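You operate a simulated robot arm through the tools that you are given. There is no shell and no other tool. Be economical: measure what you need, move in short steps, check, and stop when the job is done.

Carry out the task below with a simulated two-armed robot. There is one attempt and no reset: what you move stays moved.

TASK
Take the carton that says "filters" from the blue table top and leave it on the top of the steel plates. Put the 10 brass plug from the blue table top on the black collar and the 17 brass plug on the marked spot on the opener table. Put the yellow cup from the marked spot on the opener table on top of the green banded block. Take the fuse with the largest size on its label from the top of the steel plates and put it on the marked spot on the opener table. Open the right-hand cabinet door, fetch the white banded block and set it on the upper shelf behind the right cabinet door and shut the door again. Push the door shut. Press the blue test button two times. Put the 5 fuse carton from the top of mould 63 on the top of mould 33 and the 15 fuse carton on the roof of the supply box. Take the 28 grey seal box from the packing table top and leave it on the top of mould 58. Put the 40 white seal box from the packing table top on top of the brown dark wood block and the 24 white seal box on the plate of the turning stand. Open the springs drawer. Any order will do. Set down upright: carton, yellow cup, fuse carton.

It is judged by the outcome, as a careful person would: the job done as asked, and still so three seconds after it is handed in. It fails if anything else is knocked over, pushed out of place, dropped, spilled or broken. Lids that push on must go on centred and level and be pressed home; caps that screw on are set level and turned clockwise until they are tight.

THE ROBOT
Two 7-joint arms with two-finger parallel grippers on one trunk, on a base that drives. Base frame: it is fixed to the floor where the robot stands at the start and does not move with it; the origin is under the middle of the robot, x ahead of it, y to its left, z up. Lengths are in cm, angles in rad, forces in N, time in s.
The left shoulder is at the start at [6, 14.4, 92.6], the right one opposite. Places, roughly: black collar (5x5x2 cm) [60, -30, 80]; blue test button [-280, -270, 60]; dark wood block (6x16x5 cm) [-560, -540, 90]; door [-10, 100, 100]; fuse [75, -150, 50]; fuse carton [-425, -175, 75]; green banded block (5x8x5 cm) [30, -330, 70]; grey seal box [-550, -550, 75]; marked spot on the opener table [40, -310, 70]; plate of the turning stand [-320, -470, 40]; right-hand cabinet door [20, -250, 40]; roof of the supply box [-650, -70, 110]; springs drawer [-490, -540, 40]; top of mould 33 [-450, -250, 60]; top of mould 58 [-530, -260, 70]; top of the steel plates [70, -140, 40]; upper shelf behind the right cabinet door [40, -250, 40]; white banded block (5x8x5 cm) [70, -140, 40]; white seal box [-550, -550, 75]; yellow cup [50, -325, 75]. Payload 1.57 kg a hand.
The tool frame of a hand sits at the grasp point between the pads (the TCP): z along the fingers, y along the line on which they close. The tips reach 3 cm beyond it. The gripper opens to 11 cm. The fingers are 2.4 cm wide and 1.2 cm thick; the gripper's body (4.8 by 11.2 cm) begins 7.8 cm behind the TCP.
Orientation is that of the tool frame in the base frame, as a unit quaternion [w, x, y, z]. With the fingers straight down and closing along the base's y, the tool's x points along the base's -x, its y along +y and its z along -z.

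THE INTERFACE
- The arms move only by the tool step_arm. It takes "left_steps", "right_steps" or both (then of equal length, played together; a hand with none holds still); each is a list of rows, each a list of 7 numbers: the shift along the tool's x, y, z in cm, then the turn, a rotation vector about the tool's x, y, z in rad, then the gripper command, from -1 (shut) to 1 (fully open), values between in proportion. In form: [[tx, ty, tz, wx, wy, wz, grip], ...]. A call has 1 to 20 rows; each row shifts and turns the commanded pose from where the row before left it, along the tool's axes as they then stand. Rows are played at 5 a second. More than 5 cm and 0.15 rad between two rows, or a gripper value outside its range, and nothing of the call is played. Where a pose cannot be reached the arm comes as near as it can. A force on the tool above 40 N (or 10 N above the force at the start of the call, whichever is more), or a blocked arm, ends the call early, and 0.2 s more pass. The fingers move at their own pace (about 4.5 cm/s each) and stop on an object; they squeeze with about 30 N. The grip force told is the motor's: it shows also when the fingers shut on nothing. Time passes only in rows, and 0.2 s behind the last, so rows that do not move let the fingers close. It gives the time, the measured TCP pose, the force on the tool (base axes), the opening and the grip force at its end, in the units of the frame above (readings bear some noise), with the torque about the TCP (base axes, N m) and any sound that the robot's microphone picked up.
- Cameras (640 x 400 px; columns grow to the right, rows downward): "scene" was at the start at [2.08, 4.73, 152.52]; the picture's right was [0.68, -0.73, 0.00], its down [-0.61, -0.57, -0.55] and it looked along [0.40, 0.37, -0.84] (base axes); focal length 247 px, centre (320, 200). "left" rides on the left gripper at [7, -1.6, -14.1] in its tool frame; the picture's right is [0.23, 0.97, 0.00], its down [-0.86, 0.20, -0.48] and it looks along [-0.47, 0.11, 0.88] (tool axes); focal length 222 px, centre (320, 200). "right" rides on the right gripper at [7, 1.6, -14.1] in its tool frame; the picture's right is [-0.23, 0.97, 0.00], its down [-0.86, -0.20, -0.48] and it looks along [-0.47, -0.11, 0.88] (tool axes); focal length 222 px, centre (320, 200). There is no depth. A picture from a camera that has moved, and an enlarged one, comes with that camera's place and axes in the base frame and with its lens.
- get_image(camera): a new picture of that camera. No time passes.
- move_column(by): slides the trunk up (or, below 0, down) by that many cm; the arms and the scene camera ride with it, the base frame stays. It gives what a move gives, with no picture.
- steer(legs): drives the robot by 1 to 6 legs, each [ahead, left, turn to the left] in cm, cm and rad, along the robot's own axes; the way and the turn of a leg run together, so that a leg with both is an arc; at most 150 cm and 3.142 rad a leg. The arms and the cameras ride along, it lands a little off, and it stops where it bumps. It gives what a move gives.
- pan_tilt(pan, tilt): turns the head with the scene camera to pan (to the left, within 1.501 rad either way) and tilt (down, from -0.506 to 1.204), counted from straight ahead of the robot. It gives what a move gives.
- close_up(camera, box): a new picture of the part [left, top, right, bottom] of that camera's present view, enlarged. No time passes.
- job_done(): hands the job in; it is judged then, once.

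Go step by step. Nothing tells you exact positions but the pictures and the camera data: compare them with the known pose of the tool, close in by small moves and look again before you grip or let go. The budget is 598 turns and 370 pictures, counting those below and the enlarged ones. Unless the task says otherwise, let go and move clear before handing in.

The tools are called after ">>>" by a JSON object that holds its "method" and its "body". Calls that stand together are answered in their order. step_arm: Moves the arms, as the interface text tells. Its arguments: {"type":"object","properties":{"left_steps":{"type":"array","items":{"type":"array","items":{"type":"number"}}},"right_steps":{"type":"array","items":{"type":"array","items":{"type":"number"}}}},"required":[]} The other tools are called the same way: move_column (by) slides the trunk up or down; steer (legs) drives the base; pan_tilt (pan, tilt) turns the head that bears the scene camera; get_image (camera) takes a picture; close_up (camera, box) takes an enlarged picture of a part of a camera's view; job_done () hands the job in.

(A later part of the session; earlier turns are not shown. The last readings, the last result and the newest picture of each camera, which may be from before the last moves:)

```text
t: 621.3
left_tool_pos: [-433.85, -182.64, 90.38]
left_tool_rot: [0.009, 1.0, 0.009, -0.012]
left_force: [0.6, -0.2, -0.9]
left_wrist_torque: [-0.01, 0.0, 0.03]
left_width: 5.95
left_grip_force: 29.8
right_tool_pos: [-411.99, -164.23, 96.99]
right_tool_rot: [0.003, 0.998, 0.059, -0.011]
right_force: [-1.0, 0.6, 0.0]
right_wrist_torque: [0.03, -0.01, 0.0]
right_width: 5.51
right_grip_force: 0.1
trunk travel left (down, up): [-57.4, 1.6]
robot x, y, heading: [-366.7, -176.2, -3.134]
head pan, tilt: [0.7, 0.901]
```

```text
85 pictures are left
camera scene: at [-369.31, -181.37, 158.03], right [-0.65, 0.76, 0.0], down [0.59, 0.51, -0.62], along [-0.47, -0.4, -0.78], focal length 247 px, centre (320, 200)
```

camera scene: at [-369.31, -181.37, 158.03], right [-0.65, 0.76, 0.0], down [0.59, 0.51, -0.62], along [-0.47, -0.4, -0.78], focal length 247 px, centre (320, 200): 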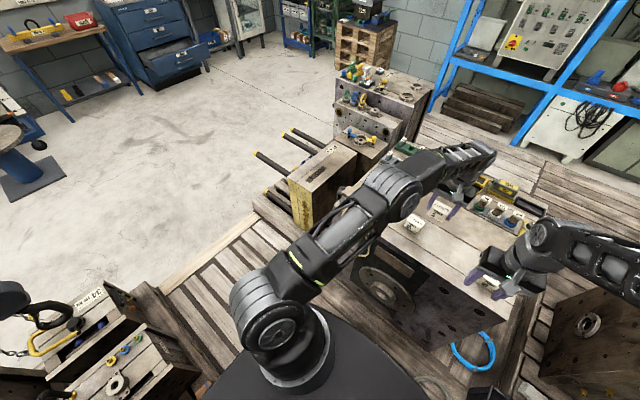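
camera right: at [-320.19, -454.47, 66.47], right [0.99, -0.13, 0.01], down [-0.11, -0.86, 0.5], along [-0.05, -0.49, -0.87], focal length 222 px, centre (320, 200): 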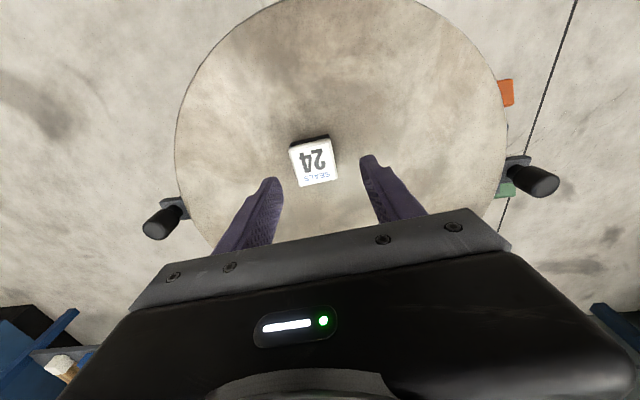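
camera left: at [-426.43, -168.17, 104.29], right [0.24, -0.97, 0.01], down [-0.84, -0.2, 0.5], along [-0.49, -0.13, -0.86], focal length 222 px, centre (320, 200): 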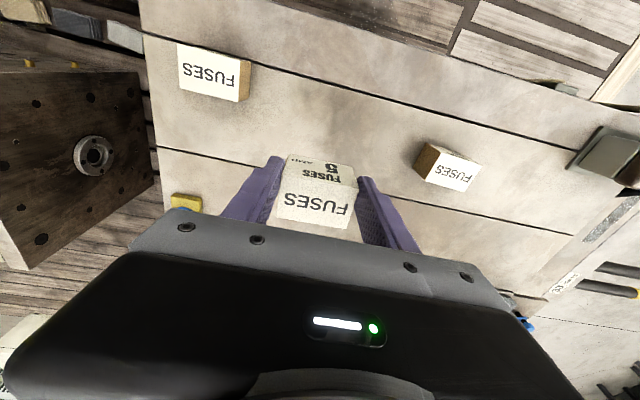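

>>> {"method": "steer", "body": {"legs": [[0, -2, 0], [12, 0, -0.008], [0, 22, 0]]}}

>>> {"method": "get_image", "body": {"camera": "scene"}}

```text
t: 624.2
left_tool_pos: [-445.76, -202.38, 90.39]
left_tool_rot: [0.007, 1.0, 0.005, -0.011]
left_force: [-0.2, 0.2, -1.0]
left_wrist_torque: [0.03, -0.04, -0.03]
left_width: 5.89
left_grip_force: 29.7
right_tool_pos: [-423.75, -184.1, 97.04]
right_tool_rot: [0.002, 0.998, 0.055, -0.011]
right_force: [0.0, 0.6, 0.3]
right_wrist_torque: [0.04, -0.01, -0.01]
right_width: 5.5
right_grip_force: 0.0
trunk travel left (down, up): [-57.4, 1.6]
robot x, y, heading: [-378.63, -196.36, -3.141]
head pan, tilt: [0.7, 0.901]
```

```text
84 pictures are left
camera scene: at [-381.16, -201.59, 158.03], right [-0.65, 0.76, 0.0], down [0.6, 0.51, -0.62], along [-0.47, -0.4, -0.78], focal length 247 px, centre (320, 200)
```

scene: 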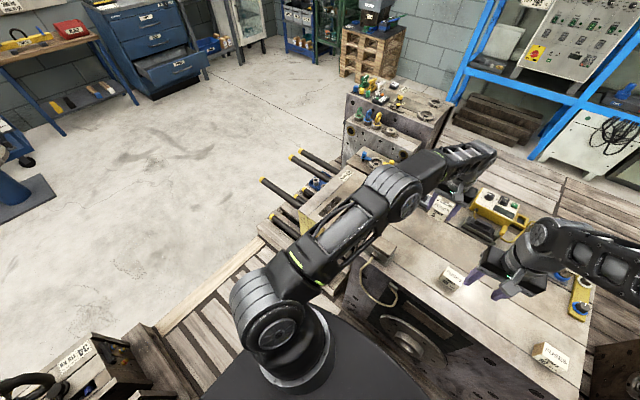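

>>> {"method": "steer", "body": {"legs": [[0, 6, 0]]}}

>>> {"method": "step_arm", "body": {"left_steps": [[0, 2, -3, 0, 0, 0, -1], [0, 4.5, 0, 0, 0, 0, -1], [0, 4.5, 0, 0, 0, 0, -1], [0.5, 4.5, 0, 0, 0, 0, -1], [0.5, 4.5, 0, 0, 0, 0, -1], [1.5, 4.5, 0, 0, 0, 0, -1], [1.5, 4.5, 0, 0, 0, 0, -1], [1.5, 4.5, 0, 0, 0, 0, -1], [1.5, 4.5, 0, 0, 0, 0, -1], [1.5, 4.5, 0, 0, 0, 0, -1]]}}

>>> {"method": "get_image", "body": {"camera": "left"}}

>>> {"method": "get_image", "body": {"camera": "scene"}}

```text
t: 625.1
left_tool_pos: [-445.68, -208.41, 90.37]
left_tool_rot: [0.008, 1.0, 0.006, -0.012]
left_force: [0.2, 0.3, -1.5]
left_wrist_torque: [0.03, -0.01, -0.01]
left_width: 5.94
left_grip_force: 30.1
right_tool_pos: [-423.79, -190.03, 97.17]
right_tool_rot: [0.003, 0.998, 0.055, -0.011]
right_force: [-0.4, -0.2, 0.2]
right_wrist_torque: [0.04, -0.01, 0.03]
right_width: 5.49
right_grip_force: 0.1
trunk travel left (down, up): [-57.4, 1.6]
robot x, y, heading: [-377.94, -202.76, -3.14]
head pan, tilt: [0.7, 0.901]
```

```text
t: 627.3
left_tool_pos: [-436.67, -250.7, 93.99]
left_tool_rot: [0.008, 1.0, 0.006, -0.012]
left_force: [-0.3, 0.6, -2.3]
left_wrist_torque: [0.01, 0.03, 0.01]
left_width: 5.94
left_grip_force: 29.9
right_tool_pos: [-423.81, -190.19, 97.07]
right_tool_rot: [0.003, 0.998, 0.054, -0.011]
right_force: [0.1, 0.2, 0.0]
right_wrist_torque: [-0.04, 0.06, 0.0]
right_width: 5.48
right_grip_force: 0.1
trunk travel left (down, up): [-57.4, 1.6]
robot x, y, heading: [-378.48, -202.64, -3.138]
head pan, tilt: [0.7, 0.901]
```

```text
83 pictures are left
camera left: at [-429.25, -248.72, 107.73], right [0.24, -0.97, 0.01], down [-0.84, -0.2, 0.5], along [-0.48, -0.13, -0.87], focal length 222 px, centre (320, 200)
```

left: 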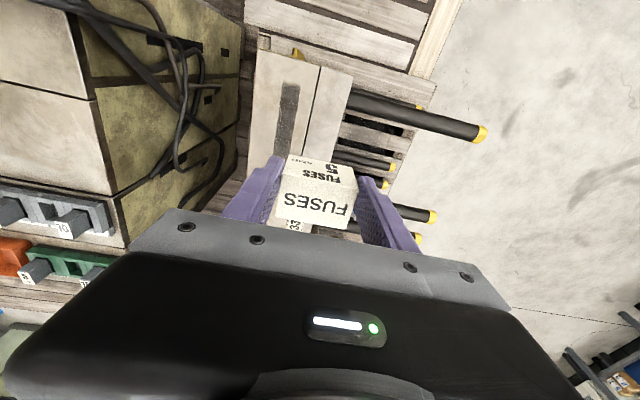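

```text
82 pictures are left
camera scene: at [-381.11, -207.58, 158.03], right [-0.65, 0.76, 0.0], down [0.6, 0.51, -0.62], along [-0.47, -0.4, -0.78], focal length 247 px, centre (320, 200)
```

scene: 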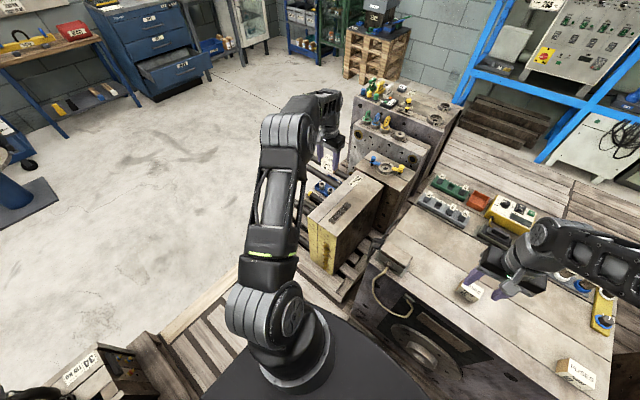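

>>> {"method": "step_arm", "body": {"left_steps": [[0, 0, 4.5, 0, 0, 0, -1], [0, 0, 4.5, 0, 0, 0, -1], [0, 0, 4.5, 0, 0, 0, -1], [0, 0, 4.5, 0, 0, 0, -1], [0, 0, 4.5, 0, 0, 0, -1], [0, 0, 2.5, 0, 0, 0, -1]]}}

>>> {"method": "get_image", "body": {"camera": "left"}}

>>> {"method": "close_up", "body": {"camera": "scene", "box": [260, 130, 420, 270]}}

```text
t: 628.7
left_tool_pos: [-437.21, -251.1, 68.88]
left_tool_rot: [0.009, 1.0, 0.006, -0.012]
left_force: [0.0, -0.4, -1.0]
left_wrist_torque: [0.03, 0.0, 0.01]
left_width: 5.92
left_grip_force: 30.1
right_tool_pos: [-423.72, -190.01, 96.95]
right_tool_rot: [0.004, 0.998, 0.055, -0.011]
right_force: [0.3, -0.4, 0.0]
right_wrist_torque: [0.01, 0.01, -0.04]
right_width: 5.5
right_grip_force: 0.1
trunk travel left (down, up): [-57.4, 1.6]
robot x, y, heading: [-378.14, -202.63, -3.14]
head pan, tilt: [0.7, 0.901]
```

```text
81 pictures are left
camera left: at [-429.85, -249.02, 82.68], right [0.24, -0.97, 0.01], down [-0.84, -0.2, 0.5], along [-0.48, -0.13, -0.87], focal length 222 px, centre (320, 200)
```

left: 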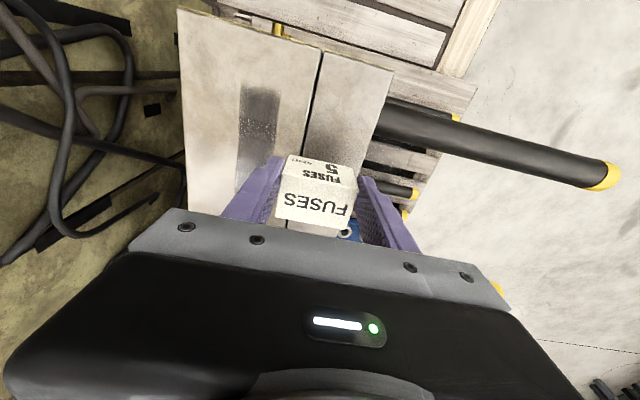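

```text
2.86 times, centred on (340, 200) of scene
camera zoom: at [-381.16, -207.49, 158.04], right [-0.65, 0.76, 0.0], down [0.6, 0.51, -0.62], along [-0.47, -0.4, -0.78], focal length 706 px, centre (263, 200)
```

zoom: 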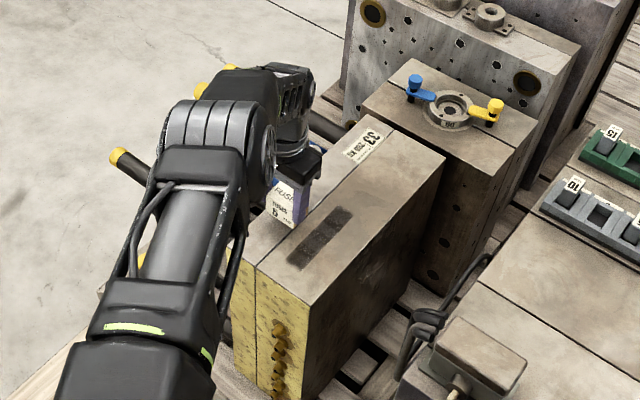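

>>> {"method": "step_arm", "body": {"left_steps": [[0, 0, 1.5, 0, 0, 0, -1], [0, 0, 1, 0, 0, 0, -1], [0, 0, 0.6, 0, 0, 0, -1], [0, 0, 0.5, 0, 0, 0, -1], [0, 0, 0.4, 0, 0, 0, -1], [0, 0, 0.4, 0, 0, 0, -1], [0, 0, 0.4, 0, 0, 0, -1], [0, 0, 0.4, 0, 0, 0, -1], [0, 0, 0.4, 0, 0, 0, -1], [0, 0, 0.4, 0, 0, 0, -1]]}}

>>> {"method": "get_image", "body": {"camera": "left"}}

```text
t: 630.2
left_tool_pos: [-437.53, -251.36, 65.07]
left_tool_rot: [0.011, 1.0, 0.006, -0.015]
left_force: [4.9, 2.6, 21.2]
left_wrist_torque: [0.34, -0.33, -0.01]
left_width: 5.97
left_grip_force: 29.4
right_tool_pos: [-423.61, -189.99, 97.14]
right_tool_rot: [0.004, 0.998, 0.056, -0.012]
right_force: [-0.6, 0.5, -0.9]
right_wrist_torque: [0.02, -0.03, -0.04]
right_width: 5.48
right_grip_force: 0.0
trunk travel left (down, up): [-57.4, 1.6]
robot x, y, heading: [-378.47, -202.57, -3.139]
head pan, tilt: [0.7, 0.901]
stopped in row 7 (left hand): the force on the tool passed its limit (the readings are from after the stop); the commanded pose is now the measured one
```

```text
79 pictures are left
camera left: at [-430.19, -249.26, 78.9], right [0.24, -0.97, 0.01], down [-0.84, -0.2, 0.51], along [-0.49, -0.13, -0.86], focal length 222 px, centre (320, 200)
```

left: 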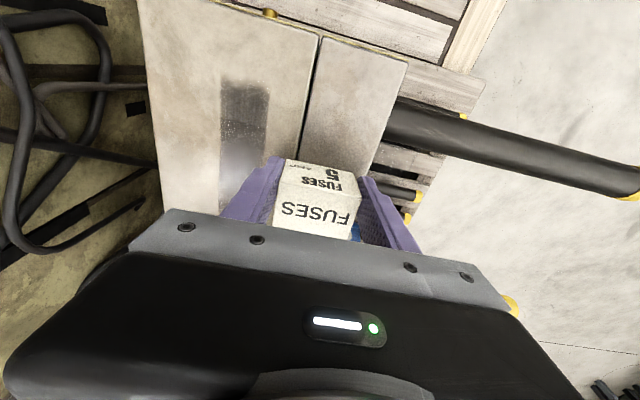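

>>> {"method": "step_arm", "body": {"left_steps": [[0, 0, -0.6, 0, 0, 0, -1], [0, -1.2, 0, 0, 0, 0, -1], [0, 0, 0.3, 0, 0, 0, -1], [0, 0, 0.25, 0, 0, 0, -1]]}}

>>> {"method": "step_arm", "body": {"left_steps": [[0, 0, 0, 0, 0, 0, -0.1], [0, 0, 0, 0, 0, 0, 0.35], [0, 0, 0, 0, 0, 0, 0.35], [0, 0, -3, 0, 0, 0, 0.35], [0, 0, -4.5, 0, 0, 0, 0.35], [0, 0, -4.5, 0, 0, 0, 0.35]]}}

>>> {"method": "get_image", "body": {"camera": "left"}}

```text
t: 631.2
left_tool_pos: [-437.55, -250.1, 65.21]
left_tool_rot: [0.012, 1.0, 0.006, -0.015]
left_force: [5.9, 3.0, 24.6]
left_wrist_torque: [0.86, -0.27, -0.18]
left_width: 5.93
left_grip_force: 30.3
right_tool_pos: [-423.56, -189.85, 97.21]
right_tool_rot: [0.004, 0.998, 0.055, -0.013]
right_force: [0.4, -0.4, -1.1]
right_wrist_torque: [-0.01, 0.03, -0.02]
right_width: 5.48
right_grip_force: 0.1
trunk travel left (down, up): [-57.4, 1.6]
robot x, y, heading: [-378.21, -202.51, -3.132]
head pan, tilt: [0.7, 0.901]
```

```text
t: 632.6
left_tool_pos: [-437.09, -249.92, 76.98]
left_tool_rot: [0.009, 1.0, 0.006, -0.013]
left_force: [-0.2, 0.4, -0.2]
left_wrist_torque: [0.0, -0.02, -0.02]
left_width: 7.44
left_grip_force: 0.0
right_tool_pos: [-423.62, -190.0, 97.08]
right_tool_rot: [0.005, 0.998, 0.055, -0.012]
right_force: [-0.4, -0.1, 0.7]
right_wrist_torque: [0.03, 0.06, 0.01]
right_width: 5.51
right_grip_force: 0.1
trunk travel left (down, up): [-57.4, 1.6]
robot x, y, heading: [-378.12, -202.55, -3.139]
head pan, tilt: [0.7, 0.901]
```

```text
78 pictures are left
camera left: at [-429.76, -247.88, 90.7], right [0.24, -0.97, 0.01], down [-0.84, -0.2, 0.51], along [-0.49, -0.13, -0.86], focal length 222 px, centre (320, 200)
```

left: 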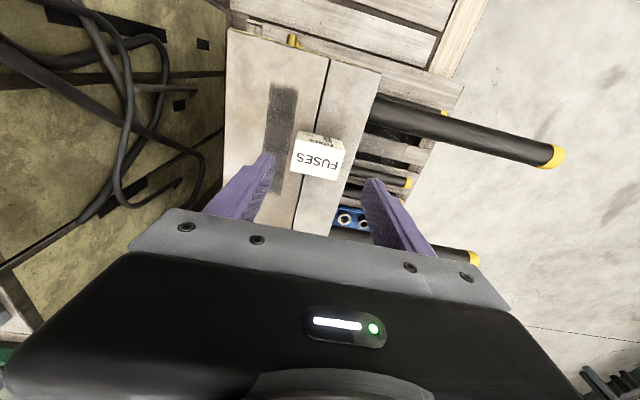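

>>> {"method": "step_arm", "body": {"left_steps": [[0, 0, -4.5, 0, 0, 0, 0], [0, 0, -4.5, 0, 0, 0, 0], [0, 0, -4.5, 0, 0, 0, 0], [0, 0, -4, 0, 0, 0, 0]], "right_steps": [[-2.5, -1, 0, 0, 0, 0, 0.3], [-2.5, -1, 2, 0, 0, 0, 0.3], [-2.5, -1.5, 2, 0, 0, 0, 0.3], [-0.5, -0.5, 3, 0, 0, 0, 0.3]]}}

>>> {"method": "get_image", "body": {"camera": "right"}}

```text
t: 633.6
left_tool_pos: [-436.87, -249.56, 94.24]
left_tool_rot: [0.009, 1.0, 0.006, -0.013]
left_force: [0.0, 0.3, 0.5]
left_wrist_torque: [0.0, -0.03, 0.0]
left_width: 5.55
left_grip_force: 0.1
right_tool_pos: [-432.15, -186.9, 90.27]
right_tool_rot: [0.004, 0.998, 0.056, -0.011]
right_force: [0.2, -0.3, 0.6]
right_wrist_torque: [0.04, -0.02, -0.01]
right_width: 7.13
right_grip_force: 0.0
trunk travel left (down, up): [-57.4, 1.6]
robot x, y, heading: [-377.97, -202.39, -3.137]
head pan, tilt: [0.7, 0.901]
```

```text
77 pictures are left
camera right: at [-424.96, -187.63, 104.25], right [-0.12, -0.99, 0.01], down [-0.86, 0.11, 0.5], along [-0.5, 0.05, -0.87], focal length 222 px, centre (320, 200)
```

right: 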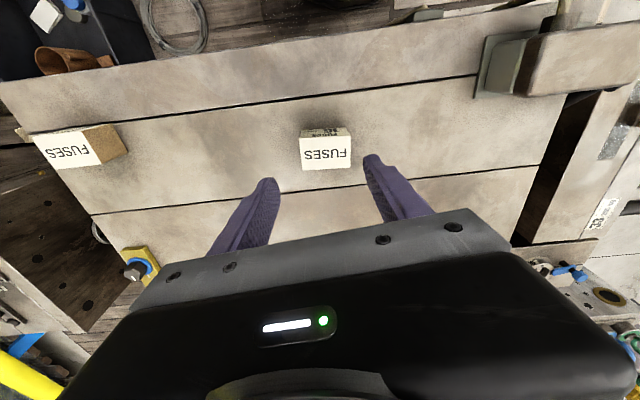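

>>> {"method": "step_arm", "body": {"right_steps": [[0, 0.7, 3, 0, 0, 0.1, 0.3], [0, 0, 3, 0, 0, 0.1, 0.3], [0, 0, 2.5, 0, 0, 0, 0.3]]}}

>>> {"method": "get_image", "body": {"camera": "right"}}

```text
t: 634.4
left_tool_pos: [-436.94, -249.62, 94.25]
left_tool_rot: [0.01, 1.0, 0.006, -0.013]
left_force: [-0.3, -0.2, 0.5]
left_wrist_torque: [-0.02, 0.0, 0.03]
left_width: 5.5
left_grip_force: 0.1
right_tool_pos: [-432.35, -187.84, 81.61]
right_tool_rot: [0.005, 0.999, -0.045, -0.012]
right_force: [-0.7, -0.2, 0.0]
right_wrist_torque: [0.02, 0.02, 0.01]
right_width: 7.12
right_grip_force: 0.2
trunk travel left (down, up): [-57.4, 1.6]
robot x, y, heading: [-378.2, -202.43, -3.136]
head pan, tilt: [0.7, 0.901]
```

```text
76 pictures are left
camera right: at [-425.4, -189.83, 95.66], right [-0.31, -0.95, 0.02], down [-0.82, 0.28, 0.5], along [-0.47, 0.14, -0.87], focal length 222 px, centre (320, 200)
```

right: 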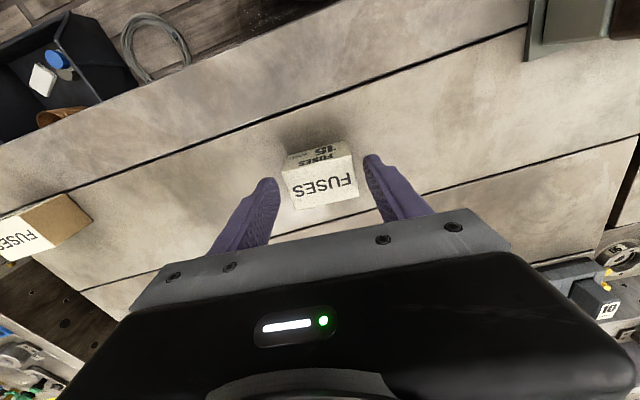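

>>> {"method": "step_arm", "body": {"right_steps": [[0, 0, 1.2, 0, 0, 0, 0.3], [0, 0, 0.8, 0, 0, 0, 0.3], [0, 0, 0, 0, 0, 0, 0], [0, 0, 0, 0, 0, 0, -1], [0, 0, 0, 0, 0, 0, -1], [0, 0, -4, 0, 0, 0, -1], [0, 0, -4.5, 0, 0, 0, -1], [0, 0, -4.5, 0, 0, 0, -1], [0, 0, -4, 0, 0, 0, -1]]}}

>>> {"method": "get_image", "body": {"camera": "right"}}

```text
t: 636.4
left_tool_pos: [-436.96, -249.53, 94.31]
left_tool_rot: [0.01, 1.0, 0.006, -0.015]
left_force: [-0.5, -0.6, 0.8]
left_wrist_torque: [-0.01, 0.02, 0.01]
left_width: 5.52
left_grip_force: 0.0
right_tool_pos: [-431.9, -187.58, 96.76]
right_tool_rot: [0.005, 0.999, -0.045, -0.011]
right_force: [-1.0, 0.3, -1.8]
right_wrist_torque: [0.01, 0.0, 0.01]
right_width: 5.92
right_grip_force: 30.5
trunk travel left (down, up): [-57.4, 1.6]
robot x, y, heading: [-378.05, -202.87, -3.138]
head pan, tilt: [0.7, 0.901]
```

```text
75 pictures are left
camera right: at [-424.82, -189.64, 110.73], right [-0.31, -0.95, 0.02], down [-0.82, 0.28, 0.49], along [-0.47, 0.14, -0.87], focal length 222 px, centre (320, 200)
```

right: 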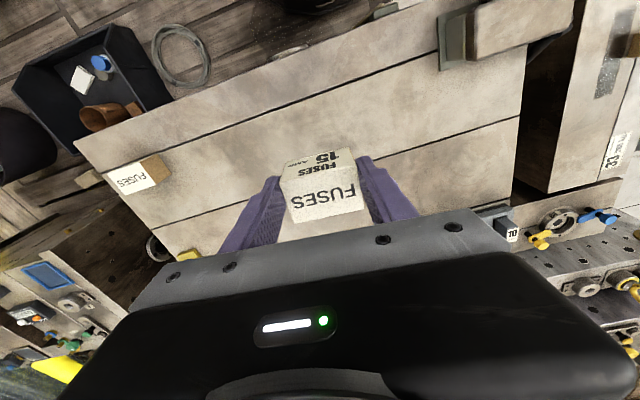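

>>> {"method": "step_arm", "body": {"left_steps": [[0, -4, -1, 0, 0, 0, 0], [0, -4.5, -1, 0, 0, 0, 0], [0, -4.5, 0, 0, 0, 0, 0], [0, -4.5, 0, 0, 0, 0, 0], [0, -4.5, 0, 0, 0, 0, 0], [0, -4.5, 0, 0, 0, 0, 0], [0.5, -2, 0, 0, 0, 0, 0]]}}

>>> {"method": "steer", "body": {"legs": [[0, -28, 0], [-14, 0, 0], [0, -35, 0], [-4, 0, 0]]}}

>>> {"method": "pan_tilt", "body": {"pan": 0.0, "tilt": 0.9}}

>>> {"method": "get_image", "body": {"camera": "scene"}}

```text
t: 638.0
left_tool_pos: [-436.54, -220.94, 95.78]
left_tool_rot: [0.009, 1.0, 0.006, -0.014]
left_force: [0.4, 0.1, 0.3]
left_wrist_torque: [-0.01, 0.0, -0.02]
left_width: 5.49
left_grip_force: 0.2
right_tool_pos: [-431.88, -187.65, 96.63]
right_tool_rot: [0.005, 0.999, -0.045, -0.011]
right_force: [-0.1, 0.1, -0.3]
right_wrist_torque: [0.02, -0.02, 0.04]
right_width: 5.93
right_grip_force: 30.1
trunk travel left (down, up): [-57.4, 1.6]
robot x, y, heading: [-378.05, -202.48, -3.134]
head pan, tilt: [0.7, 0.901]
```

```text
t: 641.0
left_tool_pos: [-423.49, -192.33, 95.62]
left_tool_rot: [0.01, 1.0, 0.001, -0.014]
left_force: [0.3, -0.7, -0.9]
left_wrist_torque: [-0.04, -0.05, 0.01]
left_width: 5.51
left_grip_force: 0.1
right_tool_pos: [-418.46, -159.06, 96.61]
right_tool_rot: [0.006, 0.999, -0.048, -0.011]
right_force: [0.0, 0.2, -1.4]
right_wrist_torque: [-0.05, -0.02, 0.01]
right_width: 5.94
right_grip_force: 30.0
trunk travel left (down, up): [-57.4, 1.6]
robot x, y, heading: [-365.41, -174.68, 3.144]
head pan, tilt: [0.7, 0.901]
stopped in leg 2: the robot was blocked; the commanded pose is now the measured one
```

```text
t: 642.1
left_tool_pos: [-423.43, -192.36, 95.68]
left_tool_rot: [0.01, 1.0, 0.003, -0.014]
left_force: [-0.1, -0.8, -0.3]
left_wrist_torque: [-0.01, 0.0, 0.03]
left_width: 5.49
left_grip_force: 0.0
right_tool_pos: [-418.44, -159.18, 96.72]
right_tool_rot: [0.005, 0.999, -0.049, -0.011]
right_force: [-0.2, -0.2, -1.2]
right_wrist_torque: [0.02, 0.01, 0.02]
right_width: 5.96
right_grip_force: 30.0
trunk travel left (down, up): [-57.4, 1.6]
robot x, y, heading: [-364.75, -174.04, 3.132]
head pan, tilt: [0.0, 0.901]
```

```text
74 pictures are left
camera scene: at [-369.57, -174.46, 158.03], right [0.0, 1.0, 0.0], down [0.78, 0.0, -0.62], along [-0.62, 0.0, -0.78], focal length 247 px, centre (320, 200)
```

scene: 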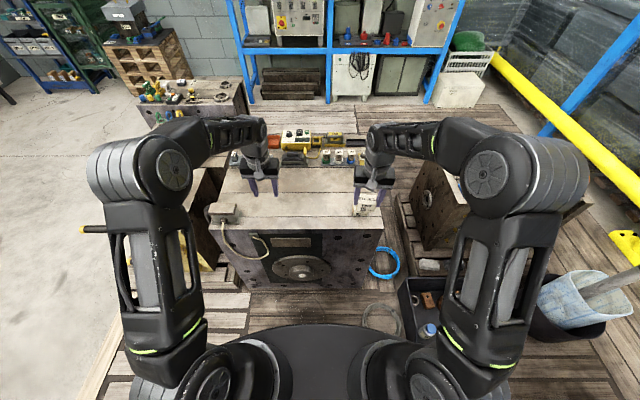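

>>> {"method": "steer", "body": {"legs": [[3, 0, 0.008], [0, -37, 0], [-140, 0, 0]]}}

>>> {"method": "get_image", "body": {"camera": "scene"}}

```text
t: 644.5
left_tool_pos: [-424.15, -168.01, 95.74]
left_tool_rot: [0.009, 0.999, 0.029, -0.016]
left_force: [0.9, 0.2, -0.2]
left_wrist_torque: [0.05, -0.02, 0.02]
left_width: 5.52
left_grip_force: 0.1
right_tool_pos: [-421.04, -134.51, 96.73]
right_tool_rot: [0.004, 1.0, -0.024, -0.011]
right_force: [0.9, -1.5, -1.1]
right_wrist_torque: [0.06, 0.02, -0.01]
right_width: 5.91
right_grip_force: 30.0
trunk travel left (down, up): [-57.4, 1.6]
robot x, y, heading: [-366.58, -146.83, -3.088]
head pan, tilt: [0.0, 0.901]
stopped in leg 2: the robot was blocked; the commanded pose is now the measured one
```

```text
73 pictures are left
camera scene: at [-371.25, -147.41, 158.04], right [-0.05, 1.0, 0.0], down [0.78, 0.04, -0.62], along [-0.62, -0.03, -0.78], focal length 247 px, centre (320, 200)
```

scene: 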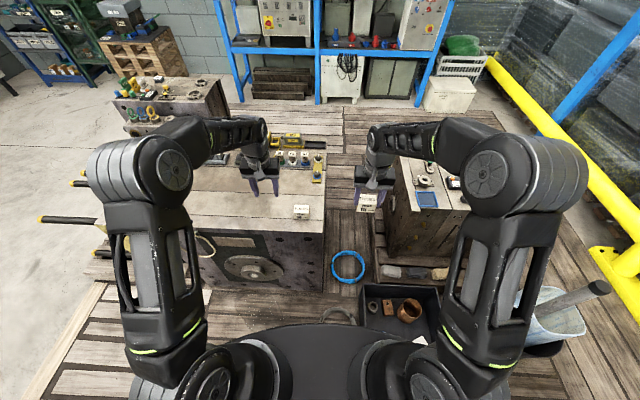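

>>> {"method": "steer", "body": {"legs": [[-10, 0, -0.055], [0, -9, 0], [-128, 0, 0]]}}

>>> {"method": "get_image", "body": {"camera": "scene"}}

```text
t: 652.4
left_tool_pos: [-287.26, -156.13, 95.66]
left_tool_rot: [0.009, 1.0, -0.003, -0.015]
left_force: [0.3, -1.1, 0.3]
left_wrist_torque: [0.01, 0.01, 0.04]
left_width: 5.5
left_grip_force: 0.0
right_tool_pos: [-282.1, -122.79, 96.69]
right_tool_rot: [0.004, 0.999, -0.053, -0.011]
right_force: [0.6, -0.1, -1.5]
right_wrist_torque: [-0.04, 0.02, 0.02]
right_width: 5.93
right_grip_force: 30.2
trunk travel left (down, up): [-57.4, 1.6]
robot x, y, heading: [-228.78, -138.34, 3.13]
head pan, tilt: [0.0, 0.901]
```

```text
72 pictures are left
camera scene: at [-233.37, -138.62, 158.03], right [0.01, 1.0, 0.0], down [0.78, -0.01, -0.62], along [-0.62, 0.01, -0.78], focal length 247 px, centre (320, 200)
```

scene: 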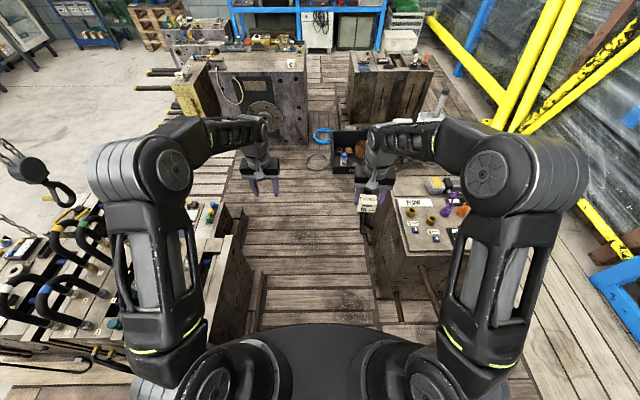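

>>> {"method": "step_arm", "body": {"left_steps": [[4, 0, -1, 0, 0, 0, 0], [4, 0, 0, 0, 0, 0, 0], [4, 0, 0, 0, 0, 0, 0]], "right_steps": [[4, 1, 0, 0, 0, 0, -1], [4, 1, 0, 0, 0, 0, -1], [3, 0, 0, 0, 0, 0, -1]]}}

>>> {"method": "steer", "body": {"legs": [[0, -70, 0.01], [0, -70, 0], [0, 0, 1.571]]}}

>>> {"method": "steer", "body": {"legs": [[0, -125, 0], [0, -125, 0], [0, -122, 0]]}}

>>> {"method": "pan_tilt", "body": {"pan": -1.2, "tilt": 0.3}}

>>> {"method": "get_image", "body": {"camera": "scene"}}

```text
t: 653.2
left_tool_pos: [-274.97, -155.94, 96.6]
left_tool_rot: [0.008, 1.0, -0.004, -0.015]
left_force: [0.3, -0.4, -0.4]
left_wrist_torque: [0.01, 0.02, 0.02]
left_width: 5.49
left_grip_force: 0.1
right_tool_pos: [-271.2, -125.83, 96.6]
right_tool_rot: [0.004, 0.999, -0.053, -0.011]
right_force: [0.6, -0.3, -1.0]
right_wrist_torque: [0.0, 0.04, 0.0]
right_width: 5.91
right_grip_force: 30.2
trunk travel left (down, up): [-57.4, 1.6]
robot x, y, heading: [-228.74, -138.47, 3.134]
head pan, tilt: [0.0, 0.901]
```

```text
t: 664.4
left_tool_pos: [-209.87, -44.77, 96.28]
left_tool_rot: [0.016, 0.697, 0.717, -0.004]
left_force: [-0.1, -0.7, 1.8]
left_wrist_torque: [-0.02, -0.01, -0.04]
left_width: 5.51
left_grip_force: 0.0
right_tool_pos: [-240.06, -41.97, 96.53]
right_tool_rot: [0.011, 0.732, 0.681, -0.003]
right_force: [-0.3, 0.4, -1.6]
right_wrist_torque: [0.01, -0.01, -0.01]
right_width: 5.93
right_grip_force: 30.4
trunk travel left (down, up): [-57.4, 1.6]
robot x, y, heading: [-228.77, 1.03, -1.552]
head pan, tilt: [0.0, 0.901]
```

```text
t: 673.4
left_tool_pos: [-373.53, -44.37, 96.44]
left_tool_rot: [0.018, 0.653, 0.757, -0.003]
left_force: [-0.3, 0.9, 0.6]
left_wrist_torque: [0.02, 0.0, -0.05]
left_width: 5.47
left_grip_force: 0.1
right_tool_pos: [-403.99, -44.95, 96.48]
right_tool_rot: [0.012, 0.69, 0.723, -0.003]
right_force: [0.2, -0.2, -1.6]
right_wrist_torque: [0.03, -0.03, -0.01]
right_width: 5.93
right_grip_force: 29.8
trunk travel left (down, up): [-57.4, 1.6]
robot x, y, heading: [-397.63, -0.83, -1.431]
head pan, tilt: [0.0, 0.901]
stopped in leg 2: the robot was blocked; the commanded pose is now the measured one
```

```text
t: 674.8
left_tool_pos: [-373.52, -44.2, 96.4]
left_tool_rot: [0.017, 0.653, 0.757, -0.003]
left_force: [0.0, -0.5, 0.9]
left_wrist_torque: [0.03, -0.01, 0.01]
left_width: 5.51
left_grip_force: 0.1
right_tool_pos: [-403.89, -44.89, 96.51]
right_tool_rot: [0.011, 0.69, 0.723, -0.004]
right_force: [-0.4, 0.2, -1.2]
right_wrist_torque: [-0.03, -0.02, -0.02]
right_width: 5.93
right_grip_force: 30.2
trunk travel left (down, up): [-57.4, 1.6]
robot x, y, heading: [-397.7, -0.71, -1.433]
head pan, tilt: [-1.201, 0.3]
```

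```text
71 pictures are left
camera scene: at [-406.34, -2.61, 163.26], right [-0.49, 0.87, 0.0], down [0.26, 0.14, -0.96], along [-0.83, -0.47, -0.3], focal length 247 px, centre (320, 200)
```

scene: 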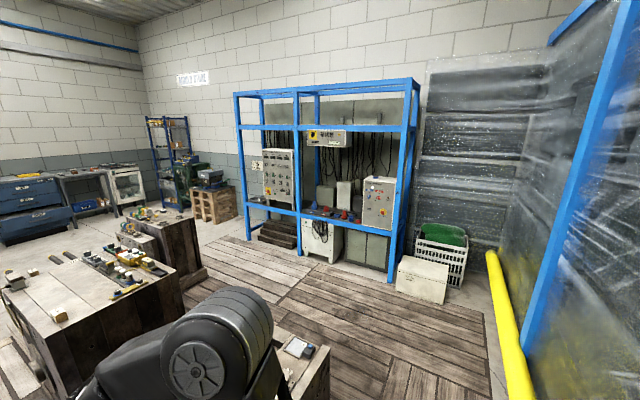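

>>> {"method": "steer", "body": {"legs": [[-4, 6, -0.14]]}}

>>> {"method": "pan_tilt", "body": {"pan": -0.6, "tilt": 1.0}}

>>> {"method": "get_image", "body": {"camera": "scene"}}

```text
t: 675.8
left_tool_pos: [-373.87, -42.81, 96.46]
left_tool_rot: [0.016, 0.704, 0.71, -0.005]
left_force: [1.2, 0.1, 1.4]
left_wrist_torque: [-0.02, 0.03, -0.01]
left_width: 5.53
left_grip_force: 0.0
right_tool_pos: [-404.19, -39.15, 96.56]
right_tool_rot: [0.012, 0.739, 0.673, -0.005]
right_force: [0.5, -0.1, -0.8]
right_wrist_torque: [0.03, 0.01, -0.02]
right_width: 5.93
right_grip_force: 30.0
trunk travel left (down, up): [-57.4, 1.6]
robot x, y, heading: [-392.04, 3.75, -1.568]
head pan, tilt: [-1.201, 0.3]
```

```text
t: 676.9
left_tool_pos: [-374.22, -42.94, 96.57]
left_tool_rot: [0.017, 0.704, 0.71, -0.004]
left_force: [0.2, -0.3, 0.4]
left_wrist_torque: [0.0, -0.04, 0.0]
left_width: 5.51
left_grip_force: 0.0
right_tool_pos: [-404.18, -39.23, 96.42]
right_tool_rot: [0.012, 0.739, 0.673, -0.004]
right_force: [0.3, -0.1, -1.1]
right_wrist_torque: [-0.01, -0.01, -0.01]
right_width: 5.89
right_grip_force: 30.1
trunk travel left (down, up): [-57.4, 1.6]
robot x, y, heading: [-391.66, 3.53, -1.576]
head pan, tilt: [-0.6, 1.0]
```

```text
70 pictures are left
camera scene: at [-396.0, 0.63, 157.32], right [-0.82, 0.57, 0.0], down [0.48, 0.69, -0.54], along [-0.31, -0.45, -0.84], focal length 247 px, centre (320, 200)
```

scene: 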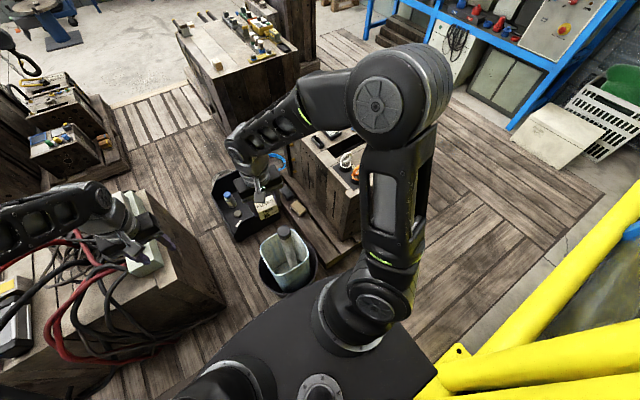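

>>> {"method": "steer", "body": {"legs": [[0, -60, 0.003], [0, -75, 0], [0, -70, 0]]}}

>>> {"method": "pan_tilt", "body": {"pan": -1.2, "tilt": 0.4}}

>>> {"method": "get_image", "body": {"camera": "scene"}}

```text
t: 687.4
left_tool_pos: [-579.01, -43.68, 96.43]
left_tool_rot: [0.017, 0.702, 0.712, -0.003]
left_force: [-0.6, 0.0, 0.1]
left_wrist_torque: [-0.01, -0.02, 0.02]
left_width: 5.5
left_grip_force: 0.0
right_tool_pos: [-609.38, -40.37, 96.47]
right_tool_rot: [0.011, 0.738, 0.675, -0.004]
right_force: [0.7, 0.1, -1.6]
right_wrist_torque: [0.0, -0.04, -0.01]
right_width: 5.93
right_grip_force: 30.2
trunk travel left (down, up): [-57.4, 1.6]
robot x, y, heading: [-596.97, 2.17, -1.564]
head pan, tilt: [-0.6, 1.0]
```

```text
t: 688.4
left_tool_pos: [-579.1, -43.76, 96.35]
left_tool_rot: [0.017, 0.702, 0.712, -0.004]
left_force: [0.1, 0.1, -0.2]
left_wrist_torque: [0.01, 0.01, 0.0]
left_width: 5.5
left_grip_force: 0.1
right_tool_pos: [-609.36, -40.41, 96.48]
right_tool_rot: [0.011, 0.738, 0.675, -0.004]
right_force: [-0.6, 0.3, -1.9]
right_wrist_torque: [0.01, 0.0, 0.01]
right_width: 5.93
right_grip_force: 30.2
trunk travel left (down, up): [-57.4, 1.6]
robot x, y, heading: [-597.59, 2.2, -1.565]
head pan, tilt: [-1.201, 0.4]
```

```text
69 pictures are left
camera scene: at [-606.05, 2.0, 162.33], right [-0.37, 0.93, 0.0], down [0.36, 0.14, -0.92], along [-0.86, -0.34, -0.39], focal length 247 px, centre (320, 200)
```

scene: 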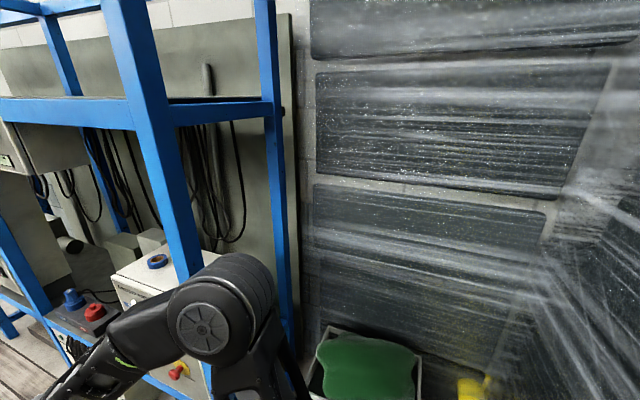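

>>> {"method": "steer", "body": {"legs": [[0, 7, 0], [0, 0, -1.575], [0, 75, 0]]}}

>>> {"method": "pan_tilt", "body": {"pan": 0.0, "tilt": 0.7}}

>>> {"method": "get_image", "body": {"camera": "scene"}}

>>> {"method": "get_image", "body": {"camera": "right"}}

```text
t: 695.1
left_tool_pos: [-636.71, -44.33, 96.41]
left_tool_rot: [0.005, 1.0, -0.003, -0.015]
left_force: [-0.1, -1.2, 0.5]
left_wrist_torque: [0.05, 0.01, -0.01]
left_width: 5.51
left_grip_force: 0.0
right_tool_pos: [-633.16, -14.96, 96.52]
right_tool_rot: [0.006, 0.999, -0.047, -0.01]
right_force: [0.9, 0.2, -1.1]
right_wrist_torque: [-0.05, 0.01, 0.02]
right_width: 5.92
right_grip_force: 29.9
trunk travel left (down, up): [-57.4, 1.6]
robot x, y, heading: [-590.73, -27.19, -3.137]
head pan, tilt: [-1.201, 0.4]
stopped in leg 3: the force on the tool passed its limit (the readings are from after the stop); the commanded pose is now the measured one
```

```text
t: 696.5
left_tool_pos: [-636.57, -44.26, 96.39]
left_tool_rot: [0.004, 1.0, -0.003, -0.016]
left_force: [-0.5, 6.7, -0.9]
left_wrist_torque: [-0.51, -0.03, -0.21]
left_width: 5.5
left_grip_force: 0.0
right_tool_pos: [-633.24, -15.16, 96.6]
right_tool_rot: [0.006, 0.999, -0.046, -0.011]
right_force: [-0.1, 0.0, -1.3]
right_wrist_torque: [-0.02, 0.0, -0.03]
right_width: 5.92
right_grip_force: 29.8
trunk travel left (down, up): [-57.4, 1.6]
robot x, y, heading: [-590.11, -27.42, -3.141]
head pan, tilt: [0.0, 0.7]
```

```text
68 pictures are left
camera scene: at [-596.0, -27.28, 159.65], right [0.0, 1.0, 0.0], down [0.64, 0.0, -0.76], along [-0.76, 0.0, -0.64], focal length 247 px, centre (320, 200)
```

scene: 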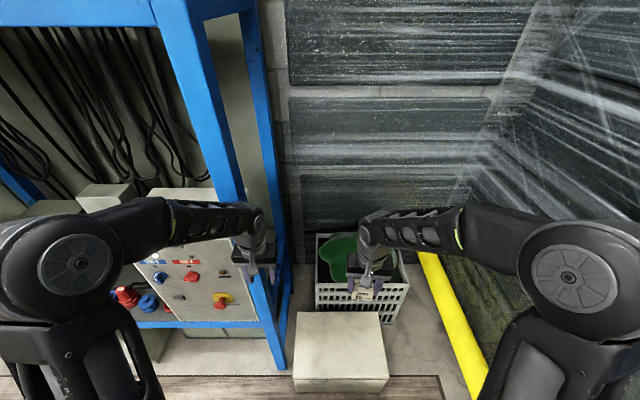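

```text
67 pictures are left
camera right: at [-626.15, -17.14, 110.5], right [-0.32, -0.95, 0.02], down [-0.82, 0.28, 0.49], along [-0.47, 0.14, -0.87], focal length 222 px, centre (320, 200)
```

right: 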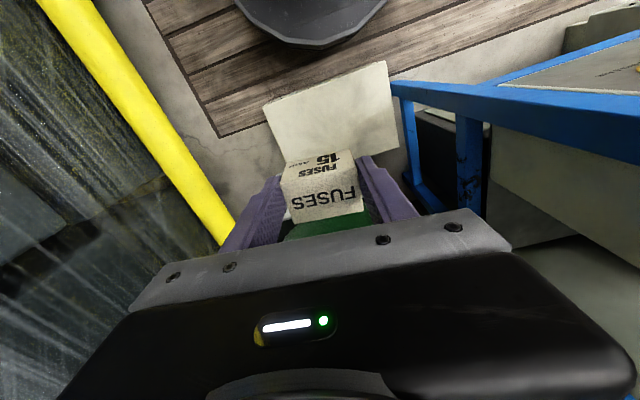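

>>> {"method": "steer", "body": {"legs": [[0, -5, 0]]}}

>>> {"method": "step_arm", "body": {"left_steps": [[4, 0, 0, 0, 0, 0, 0], [4, 0, 0, 0, 0, 0, 0], [4, 0, 0, 0, 0, 0, 0]], "right_steps": [[4, 0, 0, 0, 0, 0, -1], [4, 0, 0, 0, 0, 0, -1], [2, 0, 0, 0, 0, 0, -1]]}}

>>> {"method": "steer", "body": {"legs": [[0, 63, 0]]}}

>>> {"method": "get_image", "body": {"camera": "scene"}}

>>> {"method": "get_image", "body": {"camera": "right"}}

```text
t: 697.4
left_tool_pos: [-636.65, -39.32, 96.44]
left_tool_rot: [0.004, 1.0, -0.003, -0.016]
left_force: [-0.7, 1.1, -0.6]
left_wrist_torque: [-0.07, 0.02, -0.03]
left_width: 5.51
left_grip_force: 0.0
right_tool_pos: [-633.23, -9.9, 96.5]
right_tool_rot: [0.005, 0.999, -0.046, -0.011]
right_force: [0.2, 0.1, -1.1]
right_wrist_torque: [-0.07, -0.02, -0.02]
right_width: 5.95
right_grip_force: 30.1
trunk travel left (down, up): [-57.4, 1.6]
robot x, y, heading: [-590.35, -21.99, -3.14]
head pan, tilt: [0.0, 0.7]
```

```text
t: 698.2
left_tool_pos: [-624.55, -39.58, 96.0]
left_tool_rot: [0.004, 1.0, -0.003, -0.017]
left_force: [0.0, 0.0, 0.5]
left_wrist_torque: [0.01, 0.02, 0.02]
left_width: 5.5
left_grip_force: 0.1
right_tool_pos: [-623.13, -11.15, 96.28]
right_tool_rot: [0.004, 0.999, -0.046, -0.012]
right_force: [1.3, 0.1, -0.8]
right_wrist_torque: [0.0, -0.01, 0.0]
right_width: 5.95
right_grip_force: 30.2
trunk travel left (down, up): [-57.4, 1.6]
robot x, y, heading: [-590.32, -22.47, -3.141]
head pan, tilt: [0.0, 0.7]
```

```text
t: 701.7
left_tool_pos: [-624.59, -102.52, 95.91]
left_tool_rot: [0.003, 1.0, -0.004, -0.016]
left_force: [-0.4, -0.2, 0.1]
left_wrist_torque: [0.01, -0.02, -0.02]
left_width: 5.51
left_grip_force: 0.1
right_tool_pos: [-623.28, -74.06, 96.2]
right_tool_rot: [0.005, 0.999, -0.048, -0.011]
right_force: [0.5, 0.6, -1.5]
right_wrist_torque: [0.02, -0.01, 0.0]
right_width: 5.94
right_grip_force: 30.3
trunk travel left (down, up): [-57.4, 1.6]
robot x, y, heading: [-590.46, -85.21, 3.141]
head pan, tilt: [0.0, 0.7]
```

```text
66 pictures are left
camera scene: at [-595.94, -85.46, 159.65], right [0.0, 1.0, 0.0], down [0.64, 0.0, -0.76], along [-0.76, 0.0, -0.64], focal length 247 px, centre (320, 200)
```

scene: 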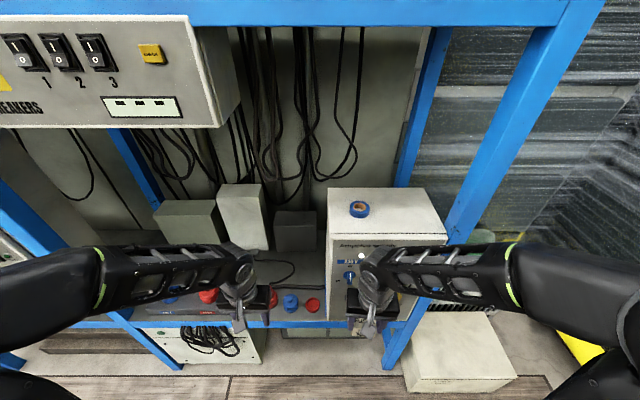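

```text
65 pictures are left
camera right: at [-616.16, -76.13, 110.31], right [-0.32, -0.95, 0.01], down [-0.82, 0.28, 0.49], along [-0.47, 0.14, -0.87], focal length 222 px, centre (320, 200)
```

right: 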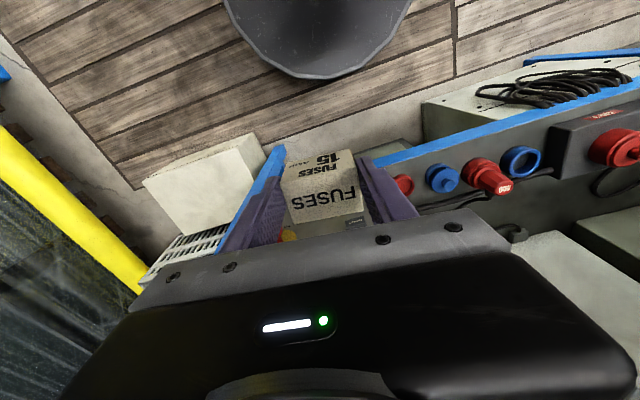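

>>> {"method": "move_column", "body": {"by": 1.5}}

>>> {"method": "step_arm", "body": {"right_steps": [[0, 0, -4.5, 0, 0, 0, -1], [0, 0, -4.5, 0, 0, 0, -1], [0, 0, -4.5, 0, 0, 0, -1], [0, 0, -4.5, 0, 0, 0, -1], [0, 0, -4.5, 0, 0, 0, -1], [0, 0, -2.5, 0, 0, 0, -1]]}}

>>> {"method": "get_image", "body": {"camera": "right"}}

>>> {"method": "get_image", "body": {"camera": "scene"}}

```text
t: 702.4
left_tool_pos: [-624.78, -102.51, 97.55]
left_tool_rot: [0.003, 1.0, -0.004, -0.016]
left_force: [0.4, 0.3, 0.2]
left_wrist_torque: [-0.02, -0.03, 0.01]
left_width: 5.5
left_grip_force: 0.0
right_tool_pos: [-623.22, -74.08, 97.83]
right_tool_rot: [0.004, 0.999, -0.047, -0.011]
right_force: [-0.6, -0.1, -0.9]
right_wrist_torque: [0.01, 0.0, 0.02]
right_width: 5.93
right_grip_force: 29.8
trunk travel left (down, up): [-58.9, 0.1]
robot x, y, heading: [-590.37, -85.5, 3.142]
head pan, tilt: [0.0, 0.7]
```

```text
t: 703.8
left_tool_pos: [-624.61, -102.41, 97.5]
left_tool_rot: [0.002, 1.0, -0.004, -0.016]
left_force: [0.1, 0.7, -0.6]
left_wrist_torque: [0.03, 0.01, -0.01]
left_width: 5.5
left_grip_force: 0.1
right_tool_pos: [-622.91, -73.76, 118.67]
right_tool_rot: [0.009, 0.999, -0.048, -0.014]
right_force: [-0.2, 0.5, -1.2]
right_wrist_torque: [0.0, 0.01, 0.0]
right_width: 5.96
right_grip_force: 30.1
right hand out of reach, approached as far as the arm can: row 5, 6
trunk travel left (down, up): [-58.9, 0.1]
robot x, y, heading: [-590.59, -85.62, -3.139]
head pan, tilt: [0.0, 0.7]
```

```text
64 pictures are left
camera right: at [-615.66, -75.73, 132.68], right [-0.32, -0.95, 0.03], down [-0.82, 0.29, 0.5], along [-0.48, 0.14, -0.87], focal length 222 px, centre (320, 200)
```

right: 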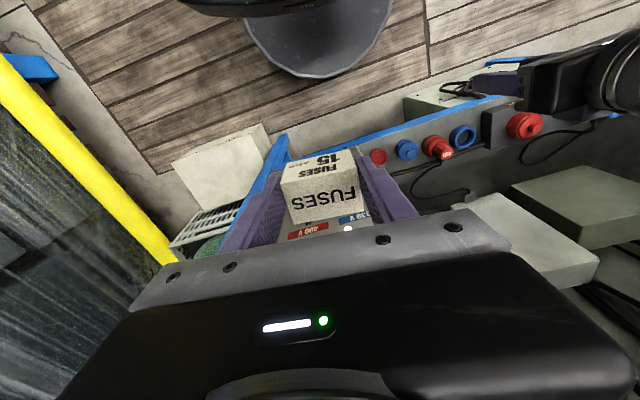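

```text
63 pictures are left
camera scene: at [-595.97, -85.36, 161.15], right [0.0, 1.0, 0.0], down [0.64, 0.0, -0.76], along [-0.76, 0.0, -0.64], focal length 247 px, centre (320, 200)
```

scene: 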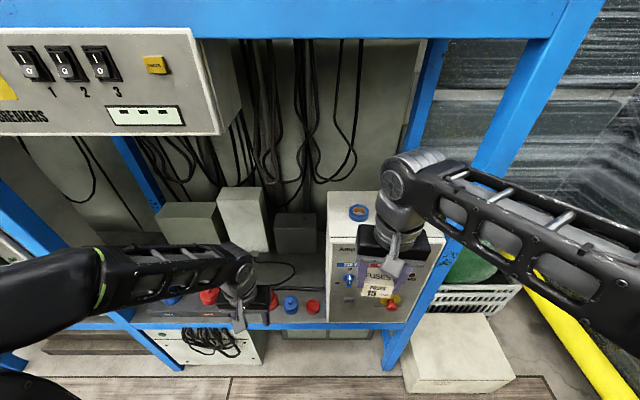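

>>> {"method": "steer", "body": {"legs": [[0, 14.5, 0], [5, 0, 0]]}}

>>> {"method": "step_arm", "body": {"right_steps": [[0, -4.5, 0, 0, 0, 0, -1], [0, -4.5, 0, 0, 0, 0, -1], [0, -4.5, 0, 0, 0, 0, -1], [0, -4.5, 0, 0, 0, 0, -1], [0, -4, 0, 0, 0, 0, -1]]}}

>>> {"method": "get_image", "body": {"camera": "right"}}

>>> {"method": "get_image", "body": {"camera": "scene"}}

```text
t: 705.6
left_tool_pos: [-629.73, -117.11, 97.46]
left_tool_rot: [0.004, 1.0, -0.004, -0.015]
left_force: [0.6, -0.2, -1.1]
left_wrist_torque: [-0.04, -0.06, -0.02]
left_width: 5.51
left_grip_force: 0.0
right_tool_pos: [-628.02, -88.37, 118.56]
right_tool_rot: [0.008, 0.999, -0.048, -0.013]
right_force: [-0.7, 0.2, -1.9]
right_wrist_torque: [0.0, -0.09, 0.01]
right_width: 5.89
right_grip_force: 30.3
trunk travel left (down, up): [-58.9, 0.1]
robot x, y, heading: [-595.19, -99.84, 3.139]
head pan, tilt: [0.0, 0.7]
```

```text
t: 706.9
left_tool_pos: [-629.57, -117.03, 97.47]
left_tool_rot: [0.004, 1.0, -0.004, -0.016]
left_force: [0.0, -0.3, 0.4]
left_wrist_torque: [-0.02, -0.01, -0.03]
left_width: 5.51
left_grip_force: 0.1
right_tool_pos: [-625.77, -66.34, 118.48]
right_tool_rot: [0.008, 0.999, -0.047, -0.013]
right_force: [1.0, 0.3, -1.6]
right_wrist_torque: [0.0, -0.02, 0.02]
right_width: 5.94
right_grip_force: 30.0
trunk travel left (down, up): [-58.9, 0.1]
robot x, y, heading: [-595.45, -99.91, 3.143]
head pan, tilt: [0.0, 0.7]
```

```text
62 pictures are left
camera right: at [-618.59, -68.31, 132.36], right [-0.32, -0.95, 0.03], down [-0.82, 0.29, 0.5], along [-0.48, 0.14, -0.87], focal length 222 px, centre (320, 200)
```

right: 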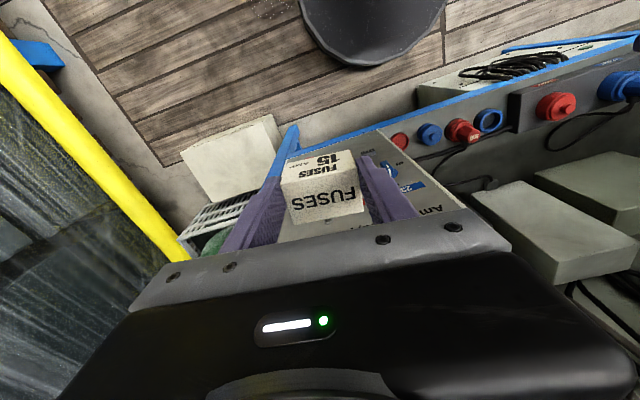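

```text
61 pictures are left
camera scene: at [-600.94, -99.93, 161.15], right [0.0, 1.0, 0.0], down [0.64, 0.0, -0.76], along [-0.76, 0.0, -0.64], focal length 247 px, centre (320, 200)
```

scene: 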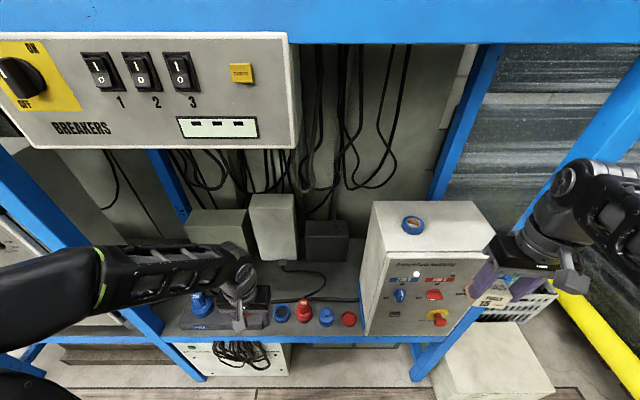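

>>> {"method": "step_arm", "body": {"right_steps": [[-4, 0, 0, 0, 0, 0, -1], [-4, 0, 0, 0, 0, 0, -1]]}}

>>> {"method": "get_image", "body": {"camera": "right"}}

>>> {"method": "close_up", "body": {"camera": "scene", "box": [360, 140, 600, 300]}}

```text
t: 707.5
left_tool_pos: [-629.76, -117.01, 97.53]
left_tool_rot: [0.003, 1.0, -0.004, -0.016]
left_force: [0.9, -0.7, -0.6]
left_wrist_torque: [0.0, -0.01, -0.03]
left_width: 5.52
left_grip_force: 0.1
right_tool_pos: [-633.72, -65.81, 118.51]
right_tool_rot: [0.009, 0.999, -0.048, -0.013]
right_force: [-0.9, -1.1, -1.7]
right_wrist_torque: [0.02, -0.07, -0.02]
right_width: 5.95
right_grip_force: 29.9
trunk travel left (down, up): [-58.9, 0.1]
robot x, y, heading: [-595.7, -100.33, 3.139]
head pan, tilt: [0.0, 0.7]
```

```text
60 pictures are left
camera right: at [-626.71, -67.69, 132.45], right [-0.32, -0.95, 0.02], down [-0.82, 0.29, 0.5], along [-0.48, 0.14, -0.87], focal length 222 px, centre (320, 200)
```

right: 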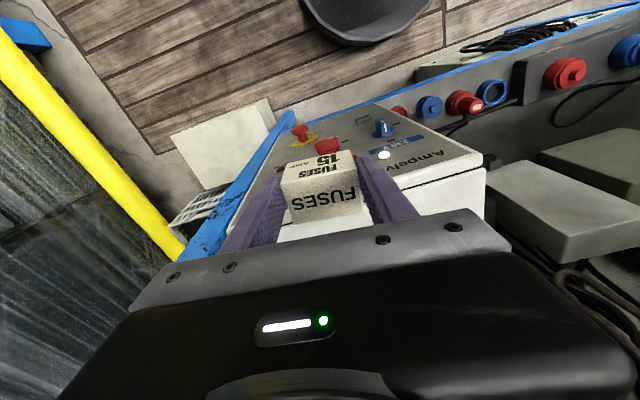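

```text
2.50 times, centred on (480, 220) of scene
camera zoom: at [-601.05, -100.01, 161.14], right [0.0, 1.0, 0.0], down [0.64, 0.0, -0.76], along [-0.76, 0.0, -0.64], focal length 618 px, centre (-80, 150)
```

zoom: 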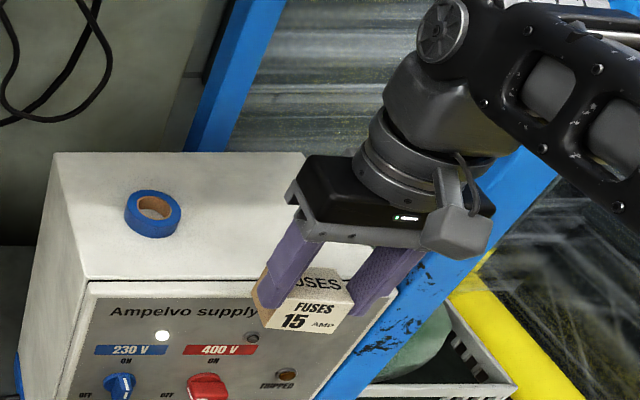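

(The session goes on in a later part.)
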